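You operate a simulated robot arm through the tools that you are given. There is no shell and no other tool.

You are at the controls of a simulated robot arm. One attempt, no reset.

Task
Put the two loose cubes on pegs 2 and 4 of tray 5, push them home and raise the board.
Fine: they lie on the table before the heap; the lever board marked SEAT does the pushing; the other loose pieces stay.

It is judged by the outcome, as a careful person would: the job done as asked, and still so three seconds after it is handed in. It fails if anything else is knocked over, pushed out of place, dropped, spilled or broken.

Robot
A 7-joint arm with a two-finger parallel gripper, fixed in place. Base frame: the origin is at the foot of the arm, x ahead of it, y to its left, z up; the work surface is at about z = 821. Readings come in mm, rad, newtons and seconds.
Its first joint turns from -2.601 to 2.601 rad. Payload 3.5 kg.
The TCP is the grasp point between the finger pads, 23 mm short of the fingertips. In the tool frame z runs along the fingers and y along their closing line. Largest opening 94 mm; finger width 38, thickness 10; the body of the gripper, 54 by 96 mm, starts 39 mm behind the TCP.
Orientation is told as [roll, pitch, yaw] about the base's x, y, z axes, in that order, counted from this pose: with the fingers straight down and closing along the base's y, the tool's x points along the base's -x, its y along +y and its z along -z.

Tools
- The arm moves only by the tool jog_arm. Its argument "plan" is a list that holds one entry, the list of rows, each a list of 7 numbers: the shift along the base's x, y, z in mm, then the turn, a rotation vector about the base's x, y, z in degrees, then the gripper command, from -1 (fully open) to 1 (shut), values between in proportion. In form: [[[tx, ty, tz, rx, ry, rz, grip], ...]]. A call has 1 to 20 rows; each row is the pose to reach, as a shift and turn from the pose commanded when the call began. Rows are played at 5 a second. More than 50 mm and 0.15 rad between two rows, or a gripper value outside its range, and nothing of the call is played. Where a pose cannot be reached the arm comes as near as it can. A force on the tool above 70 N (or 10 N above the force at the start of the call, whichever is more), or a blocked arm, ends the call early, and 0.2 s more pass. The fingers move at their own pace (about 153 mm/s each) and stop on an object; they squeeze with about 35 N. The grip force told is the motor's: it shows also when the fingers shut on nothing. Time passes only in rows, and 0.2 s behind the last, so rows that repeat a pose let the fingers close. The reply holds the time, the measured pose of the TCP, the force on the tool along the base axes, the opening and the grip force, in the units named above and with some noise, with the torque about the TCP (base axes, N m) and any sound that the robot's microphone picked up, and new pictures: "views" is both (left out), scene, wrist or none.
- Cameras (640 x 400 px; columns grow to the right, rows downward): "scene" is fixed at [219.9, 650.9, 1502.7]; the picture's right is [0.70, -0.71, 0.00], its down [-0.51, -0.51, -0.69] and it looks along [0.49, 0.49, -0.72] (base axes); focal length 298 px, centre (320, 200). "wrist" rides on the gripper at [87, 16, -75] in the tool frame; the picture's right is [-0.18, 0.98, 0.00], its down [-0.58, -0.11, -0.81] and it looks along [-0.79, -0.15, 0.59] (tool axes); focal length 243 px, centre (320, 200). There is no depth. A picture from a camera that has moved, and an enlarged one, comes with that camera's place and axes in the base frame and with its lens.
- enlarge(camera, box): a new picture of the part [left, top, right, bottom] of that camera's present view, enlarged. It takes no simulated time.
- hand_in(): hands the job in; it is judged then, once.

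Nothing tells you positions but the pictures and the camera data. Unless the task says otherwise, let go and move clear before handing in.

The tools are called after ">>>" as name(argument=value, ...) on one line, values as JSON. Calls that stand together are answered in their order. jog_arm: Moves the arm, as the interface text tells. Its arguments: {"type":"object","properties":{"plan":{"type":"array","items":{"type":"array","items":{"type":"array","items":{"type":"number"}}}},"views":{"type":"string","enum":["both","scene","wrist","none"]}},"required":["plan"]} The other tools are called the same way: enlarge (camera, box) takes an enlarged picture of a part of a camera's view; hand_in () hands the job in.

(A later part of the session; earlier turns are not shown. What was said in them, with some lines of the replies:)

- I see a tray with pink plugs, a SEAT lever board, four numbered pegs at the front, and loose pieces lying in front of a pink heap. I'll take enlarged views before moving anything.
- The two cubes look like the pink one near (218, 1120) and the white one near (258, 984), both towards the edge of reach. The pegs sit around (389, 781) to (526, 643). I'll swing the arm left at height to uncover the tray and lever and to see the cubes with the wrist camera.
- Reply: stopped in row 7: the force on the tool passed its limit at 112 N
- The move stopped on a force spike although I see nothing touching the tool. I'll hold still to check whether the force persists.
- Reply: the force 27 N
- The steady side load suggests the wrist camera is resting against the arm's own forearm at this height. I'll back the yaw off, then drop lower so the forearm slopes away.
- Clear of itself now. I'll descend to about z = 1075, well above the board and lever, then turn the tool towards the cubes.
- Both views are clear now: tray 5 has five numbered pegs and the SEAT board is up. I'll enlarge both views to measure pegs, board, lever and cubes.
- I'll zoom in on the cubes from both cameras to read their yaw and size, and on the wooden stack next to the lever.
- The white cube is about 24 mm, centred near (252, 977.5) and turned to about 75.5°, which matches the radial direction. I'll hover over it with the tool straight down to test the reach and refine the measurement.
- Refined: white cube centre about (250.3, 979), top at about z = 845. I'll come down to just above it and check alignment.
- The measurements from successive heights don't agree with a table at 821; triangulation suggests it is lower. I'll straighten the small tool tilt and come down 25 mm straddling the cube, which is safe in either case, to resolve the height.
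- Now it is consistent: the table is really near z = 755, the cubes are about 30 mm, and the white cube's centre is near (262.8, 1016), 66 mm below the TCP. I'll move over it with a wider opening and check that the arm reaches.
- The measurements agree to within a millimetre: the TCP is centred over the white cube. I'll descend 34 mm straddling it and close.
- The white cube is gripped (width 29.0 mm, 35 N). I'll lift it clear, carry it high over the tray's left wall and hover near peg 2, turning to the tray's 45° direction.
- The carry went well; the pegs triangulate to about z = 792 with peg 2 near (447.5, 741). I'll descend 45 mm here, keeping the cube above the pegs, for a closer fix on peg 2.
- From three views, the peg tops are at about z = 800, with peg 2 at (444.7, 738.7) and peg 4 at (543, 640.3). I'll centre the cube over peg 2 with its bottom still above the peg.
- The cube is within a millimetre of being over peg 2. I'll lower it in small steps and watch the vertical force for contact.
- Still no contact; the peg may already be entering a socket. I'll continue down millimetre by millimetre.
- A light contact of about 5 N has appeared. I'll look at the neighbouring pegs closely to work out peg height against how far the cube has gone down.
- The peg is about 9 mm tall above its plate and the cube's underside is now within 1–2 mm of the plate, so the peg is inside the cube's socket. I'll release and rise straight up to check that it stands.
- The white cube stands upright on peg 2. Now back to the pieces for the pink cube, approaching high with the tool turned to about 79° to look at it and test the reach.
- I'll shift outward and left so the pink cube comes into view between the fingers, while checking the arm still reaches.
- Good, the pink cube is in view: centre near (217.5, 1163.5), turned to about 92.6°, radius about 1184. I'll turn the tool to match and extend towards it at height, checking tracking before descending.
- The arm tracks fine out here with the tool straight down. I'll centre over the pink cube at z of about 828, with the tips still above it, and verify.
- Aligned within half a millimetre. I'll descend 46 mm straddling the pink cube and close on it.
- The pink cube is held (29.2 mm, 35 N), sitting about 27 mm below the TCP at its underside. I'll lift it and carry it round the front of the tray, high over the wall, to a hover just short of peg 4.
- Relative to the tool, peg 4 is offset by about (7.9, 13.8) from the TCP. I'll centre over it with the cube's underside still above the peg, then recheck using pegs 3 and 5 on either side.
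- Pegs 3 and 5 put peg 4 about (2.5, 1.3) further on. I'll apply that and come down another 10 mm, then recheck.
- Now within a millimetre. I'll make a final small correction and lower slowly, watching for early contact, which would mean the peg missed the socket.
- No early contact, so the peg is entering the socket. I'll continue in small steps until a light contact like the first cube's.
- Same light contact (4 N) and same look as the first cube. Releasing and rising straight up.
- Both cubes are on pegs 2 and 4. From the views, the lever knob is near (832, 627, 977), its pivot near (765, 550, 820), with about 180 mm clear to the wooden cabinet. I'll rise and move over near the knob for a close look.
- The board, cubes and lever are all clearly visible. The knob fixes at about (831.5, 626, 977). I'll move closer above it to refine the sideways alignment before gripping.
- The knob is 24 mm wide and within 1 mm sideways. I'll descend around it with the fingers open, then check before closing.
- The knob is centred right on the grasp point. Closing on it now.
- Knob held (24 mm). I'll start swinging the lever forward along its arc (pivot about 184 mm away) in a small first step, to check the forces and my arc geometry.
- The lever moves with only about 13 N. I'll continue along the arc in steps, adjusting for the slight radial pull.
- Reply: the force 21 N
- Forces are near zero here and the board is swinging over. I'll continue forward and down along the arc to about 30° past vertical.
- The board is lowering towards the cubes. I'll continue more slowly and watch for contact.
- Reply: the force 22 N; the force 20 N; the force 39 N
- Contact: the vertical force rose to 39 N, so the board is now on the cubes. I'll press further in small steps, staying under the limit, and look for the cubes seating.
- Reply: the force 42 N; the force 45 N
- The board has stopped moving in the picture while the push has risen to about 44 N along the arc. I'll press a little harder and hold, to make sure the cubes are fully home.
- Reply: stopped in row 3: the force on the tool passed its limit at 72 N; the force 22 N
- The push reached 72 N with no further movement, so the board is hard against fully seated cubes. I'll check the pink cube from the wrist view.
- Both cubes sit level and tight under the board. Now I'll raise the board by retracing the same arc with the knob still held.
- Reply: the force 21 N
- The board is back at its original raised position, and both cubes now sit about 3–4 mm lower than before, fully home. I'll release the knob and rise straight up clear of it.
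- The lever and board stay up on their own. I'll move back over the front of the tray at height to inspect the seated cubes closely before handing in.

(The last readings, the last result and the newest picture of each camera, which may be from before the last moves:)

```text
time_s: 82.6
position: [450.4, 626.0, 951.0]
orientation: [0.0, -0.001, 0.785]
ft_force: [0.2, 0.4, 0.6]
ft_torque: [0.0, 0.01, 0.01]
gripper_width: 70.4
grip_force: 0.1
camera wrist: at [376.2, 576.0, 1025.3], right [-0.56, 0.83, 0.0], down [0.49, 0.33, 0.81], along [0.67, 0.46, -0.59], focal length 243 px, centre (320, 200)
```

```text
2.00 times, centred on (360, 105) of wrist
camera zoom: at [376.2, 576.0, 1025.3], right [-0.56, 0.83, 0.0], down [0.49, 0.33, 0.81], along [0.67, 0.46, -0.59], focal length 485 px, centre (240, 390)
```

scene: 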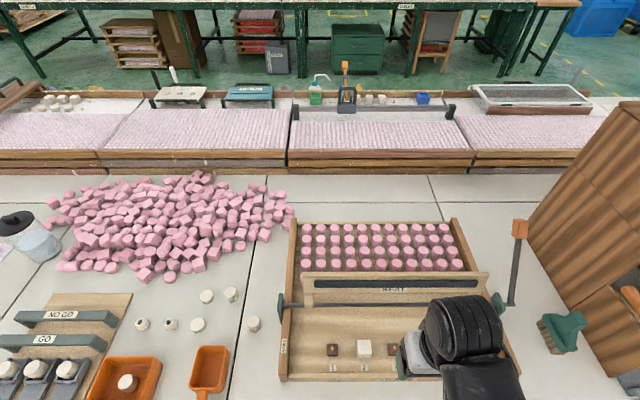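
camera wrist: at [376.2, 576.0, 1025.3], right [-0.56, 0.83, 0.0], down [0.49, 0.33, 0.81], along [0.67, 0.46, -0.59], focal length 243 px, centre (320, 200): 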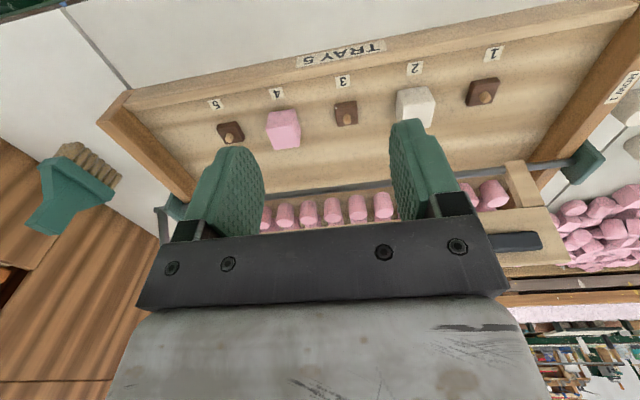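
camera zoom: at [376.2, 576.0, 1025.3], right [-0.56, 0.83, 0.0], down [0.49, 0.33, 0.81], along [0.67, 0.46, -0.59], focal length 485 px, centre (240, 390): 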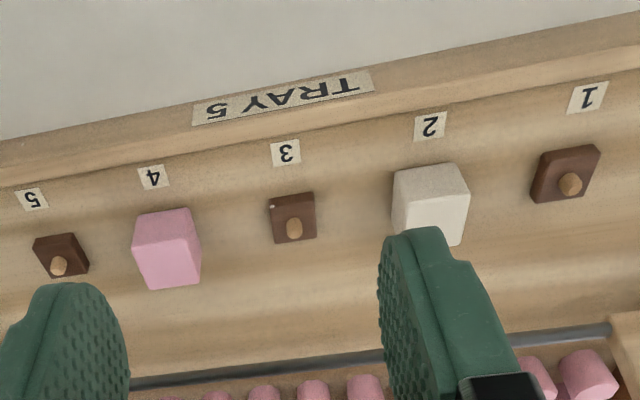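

>>> enlarge(camera="wrist", box=[250, 95, 330, 155])

>>> enlarge(camera="wrist", box=[380, 70, 460, 130])

>>> enlarge(camera="scene", box=[310, 330, 400, 386])

>>> enlarge(camera="scene", box=[100, 260, 300, 400])

```text
6.67 times, centred on (290, 125) of wrist
camera zoom: at [376.2, 576.0, 1025.3], right [-0.56, 0.83, 0.0], down [0.49, 0.33, 0.81], along [0.67, 0.46, -0.59], focal length 1618 px, centre (520, 700)
```

zoom: 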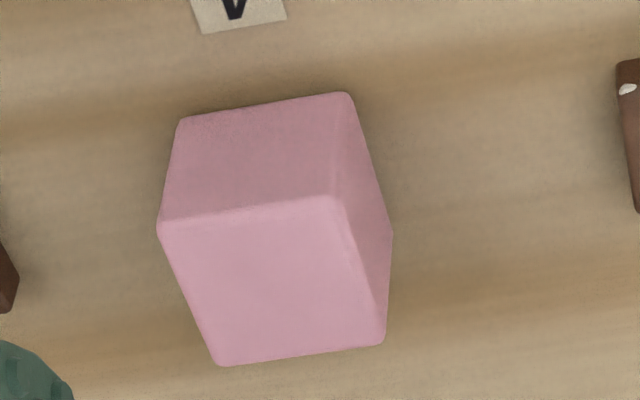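

```text
6.67 times, centred on (420, 100) of wrist
camera zoom: at [376.2, 576.0, 1025.3], right [-0.56, 0.83, 0.0], down [0.49, 0.33, 0.81], along [0.67, 0.46, -0.59], focal length 1618 px, centre (-347, 867)
```

zoom: 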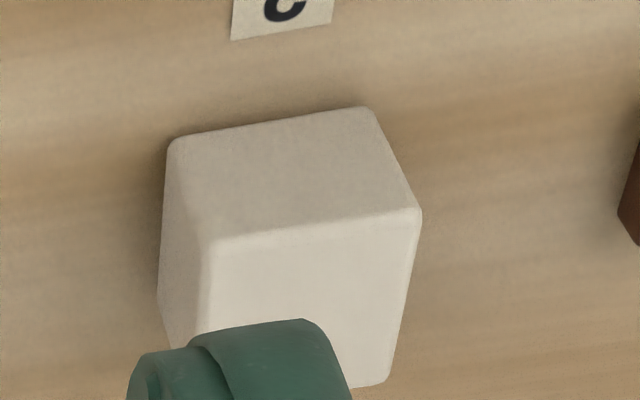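

```text
7.11 times, centred on (355, 358) of scene
camera zoom: at [219.9, 650.9, 1502.7], right [0.7, -0.71, 0.0], down [-0.51, -0.51, -0.69], along [0.49, 0.49, -0.72], focal length 2121 px, centre (71, -924)
```

zoom: 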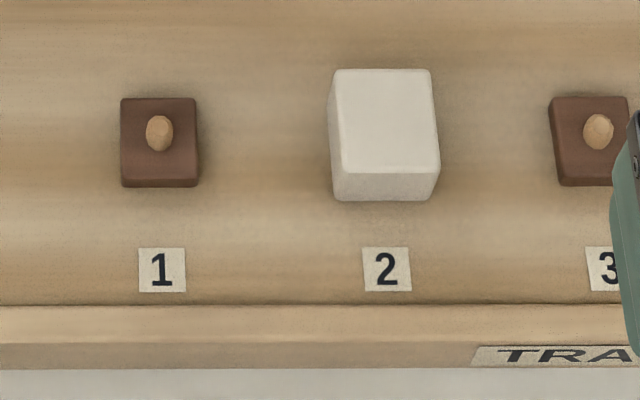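

```text
2.86 times, centred on (200, 330) of scene
camera zoom: at [219.9, 650.9, 1502.7], right [0.7, -0.71, 0.0], down [-0.51, -0.51, -0.69], along [0.49, 0.49, -0.72], focal length 852 px, centre (663, -171)
```

zoom: 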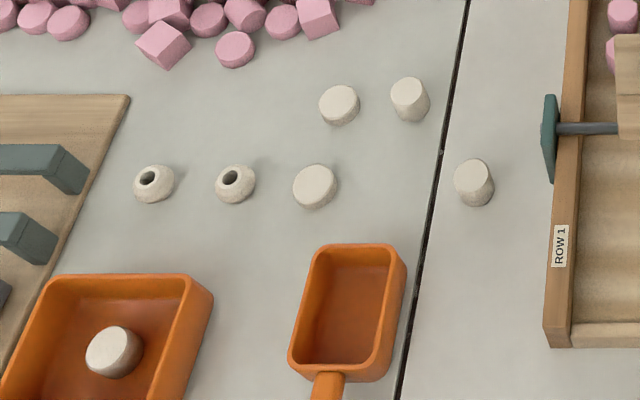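

Both cubes sit squarely with their plates covered, the board stands raised, and the other loose pieces are undisturbed. I'll back the arm a bit further away and do a last check.

>>> jog_arm(plan=[[[-15, -15, 15, 0, 0, 0, -0.5], [-35, -35, 30, 0, 0, 0, -0.5], [-55, -55, 45, 0, 0, 0, -0.5], [-55, -55, 45, 0, 0, 0, -0.5]]], views="both")

```text
time_s: 83.6
position: [396.0, 569.7, 997.2]
orientation: [-0.003, -0.004, 0.783]
ft_force: [0.1, 0.8, 0.5]
ft_torque: [0.0, 0.01, -0.02]
gripper_width: 70.5
grip_force: 0.0
camera wrist: at [323.4, 519.3, 1072.7], right [-0.56, 0.83, 0.0], down [0.49, 0.33, 0.81], along [0.67, 0.45, -0.59], focal length 243 px, centre (320, 200)
```

scene: 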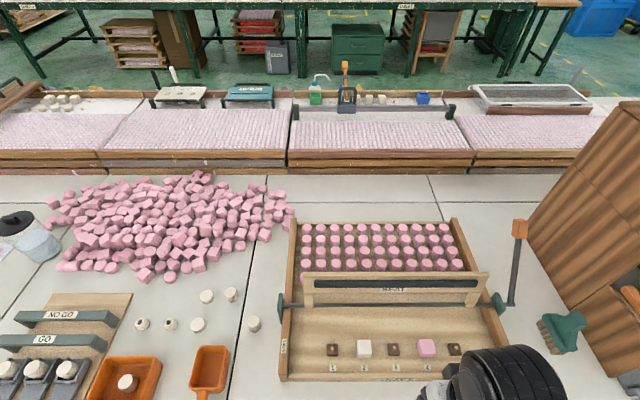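
wrist: 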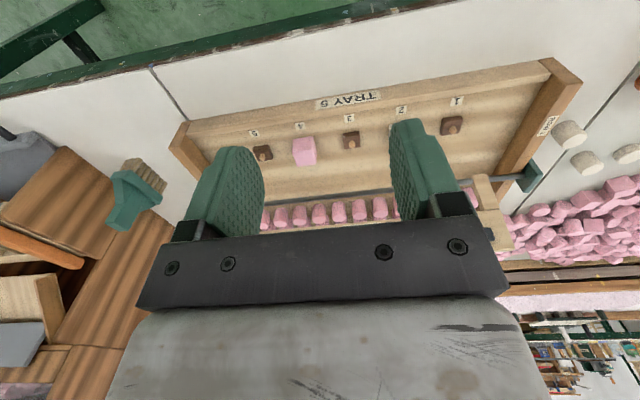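

The white cube is seated on peg 2 and the pink cube on peg 4. The SEAT board is raised, nothing else has moved, and the arm is clear, so I'm handing in.

>>> hand_in()

```text
The job is handed in.
```

The job is handed in. The white cube is on peg 2 of tray 5 and the pink cube is on peg 4. I pushed both home with the SEAT board, then swung the board back up to where it started.

- **Seating:** the board pressed until the force reached about 72 N with no further movement. In the pictures both cubes then sat about 3–4 mm lower than when I placed them, with their plates covered.
- **Other pieces:** in the last views the other loose pieces, the tray and the lever look undisturbed.
- **Self-contact:** on the first move the wrist camera pressed against the arm's own forearm and stopped the call at 112 N. I backed off straight away; nothing in the scene was touched.
- **Table height:** the table under the cubes measured about z = 755, not 821, so I worked from the camera measurements instead.
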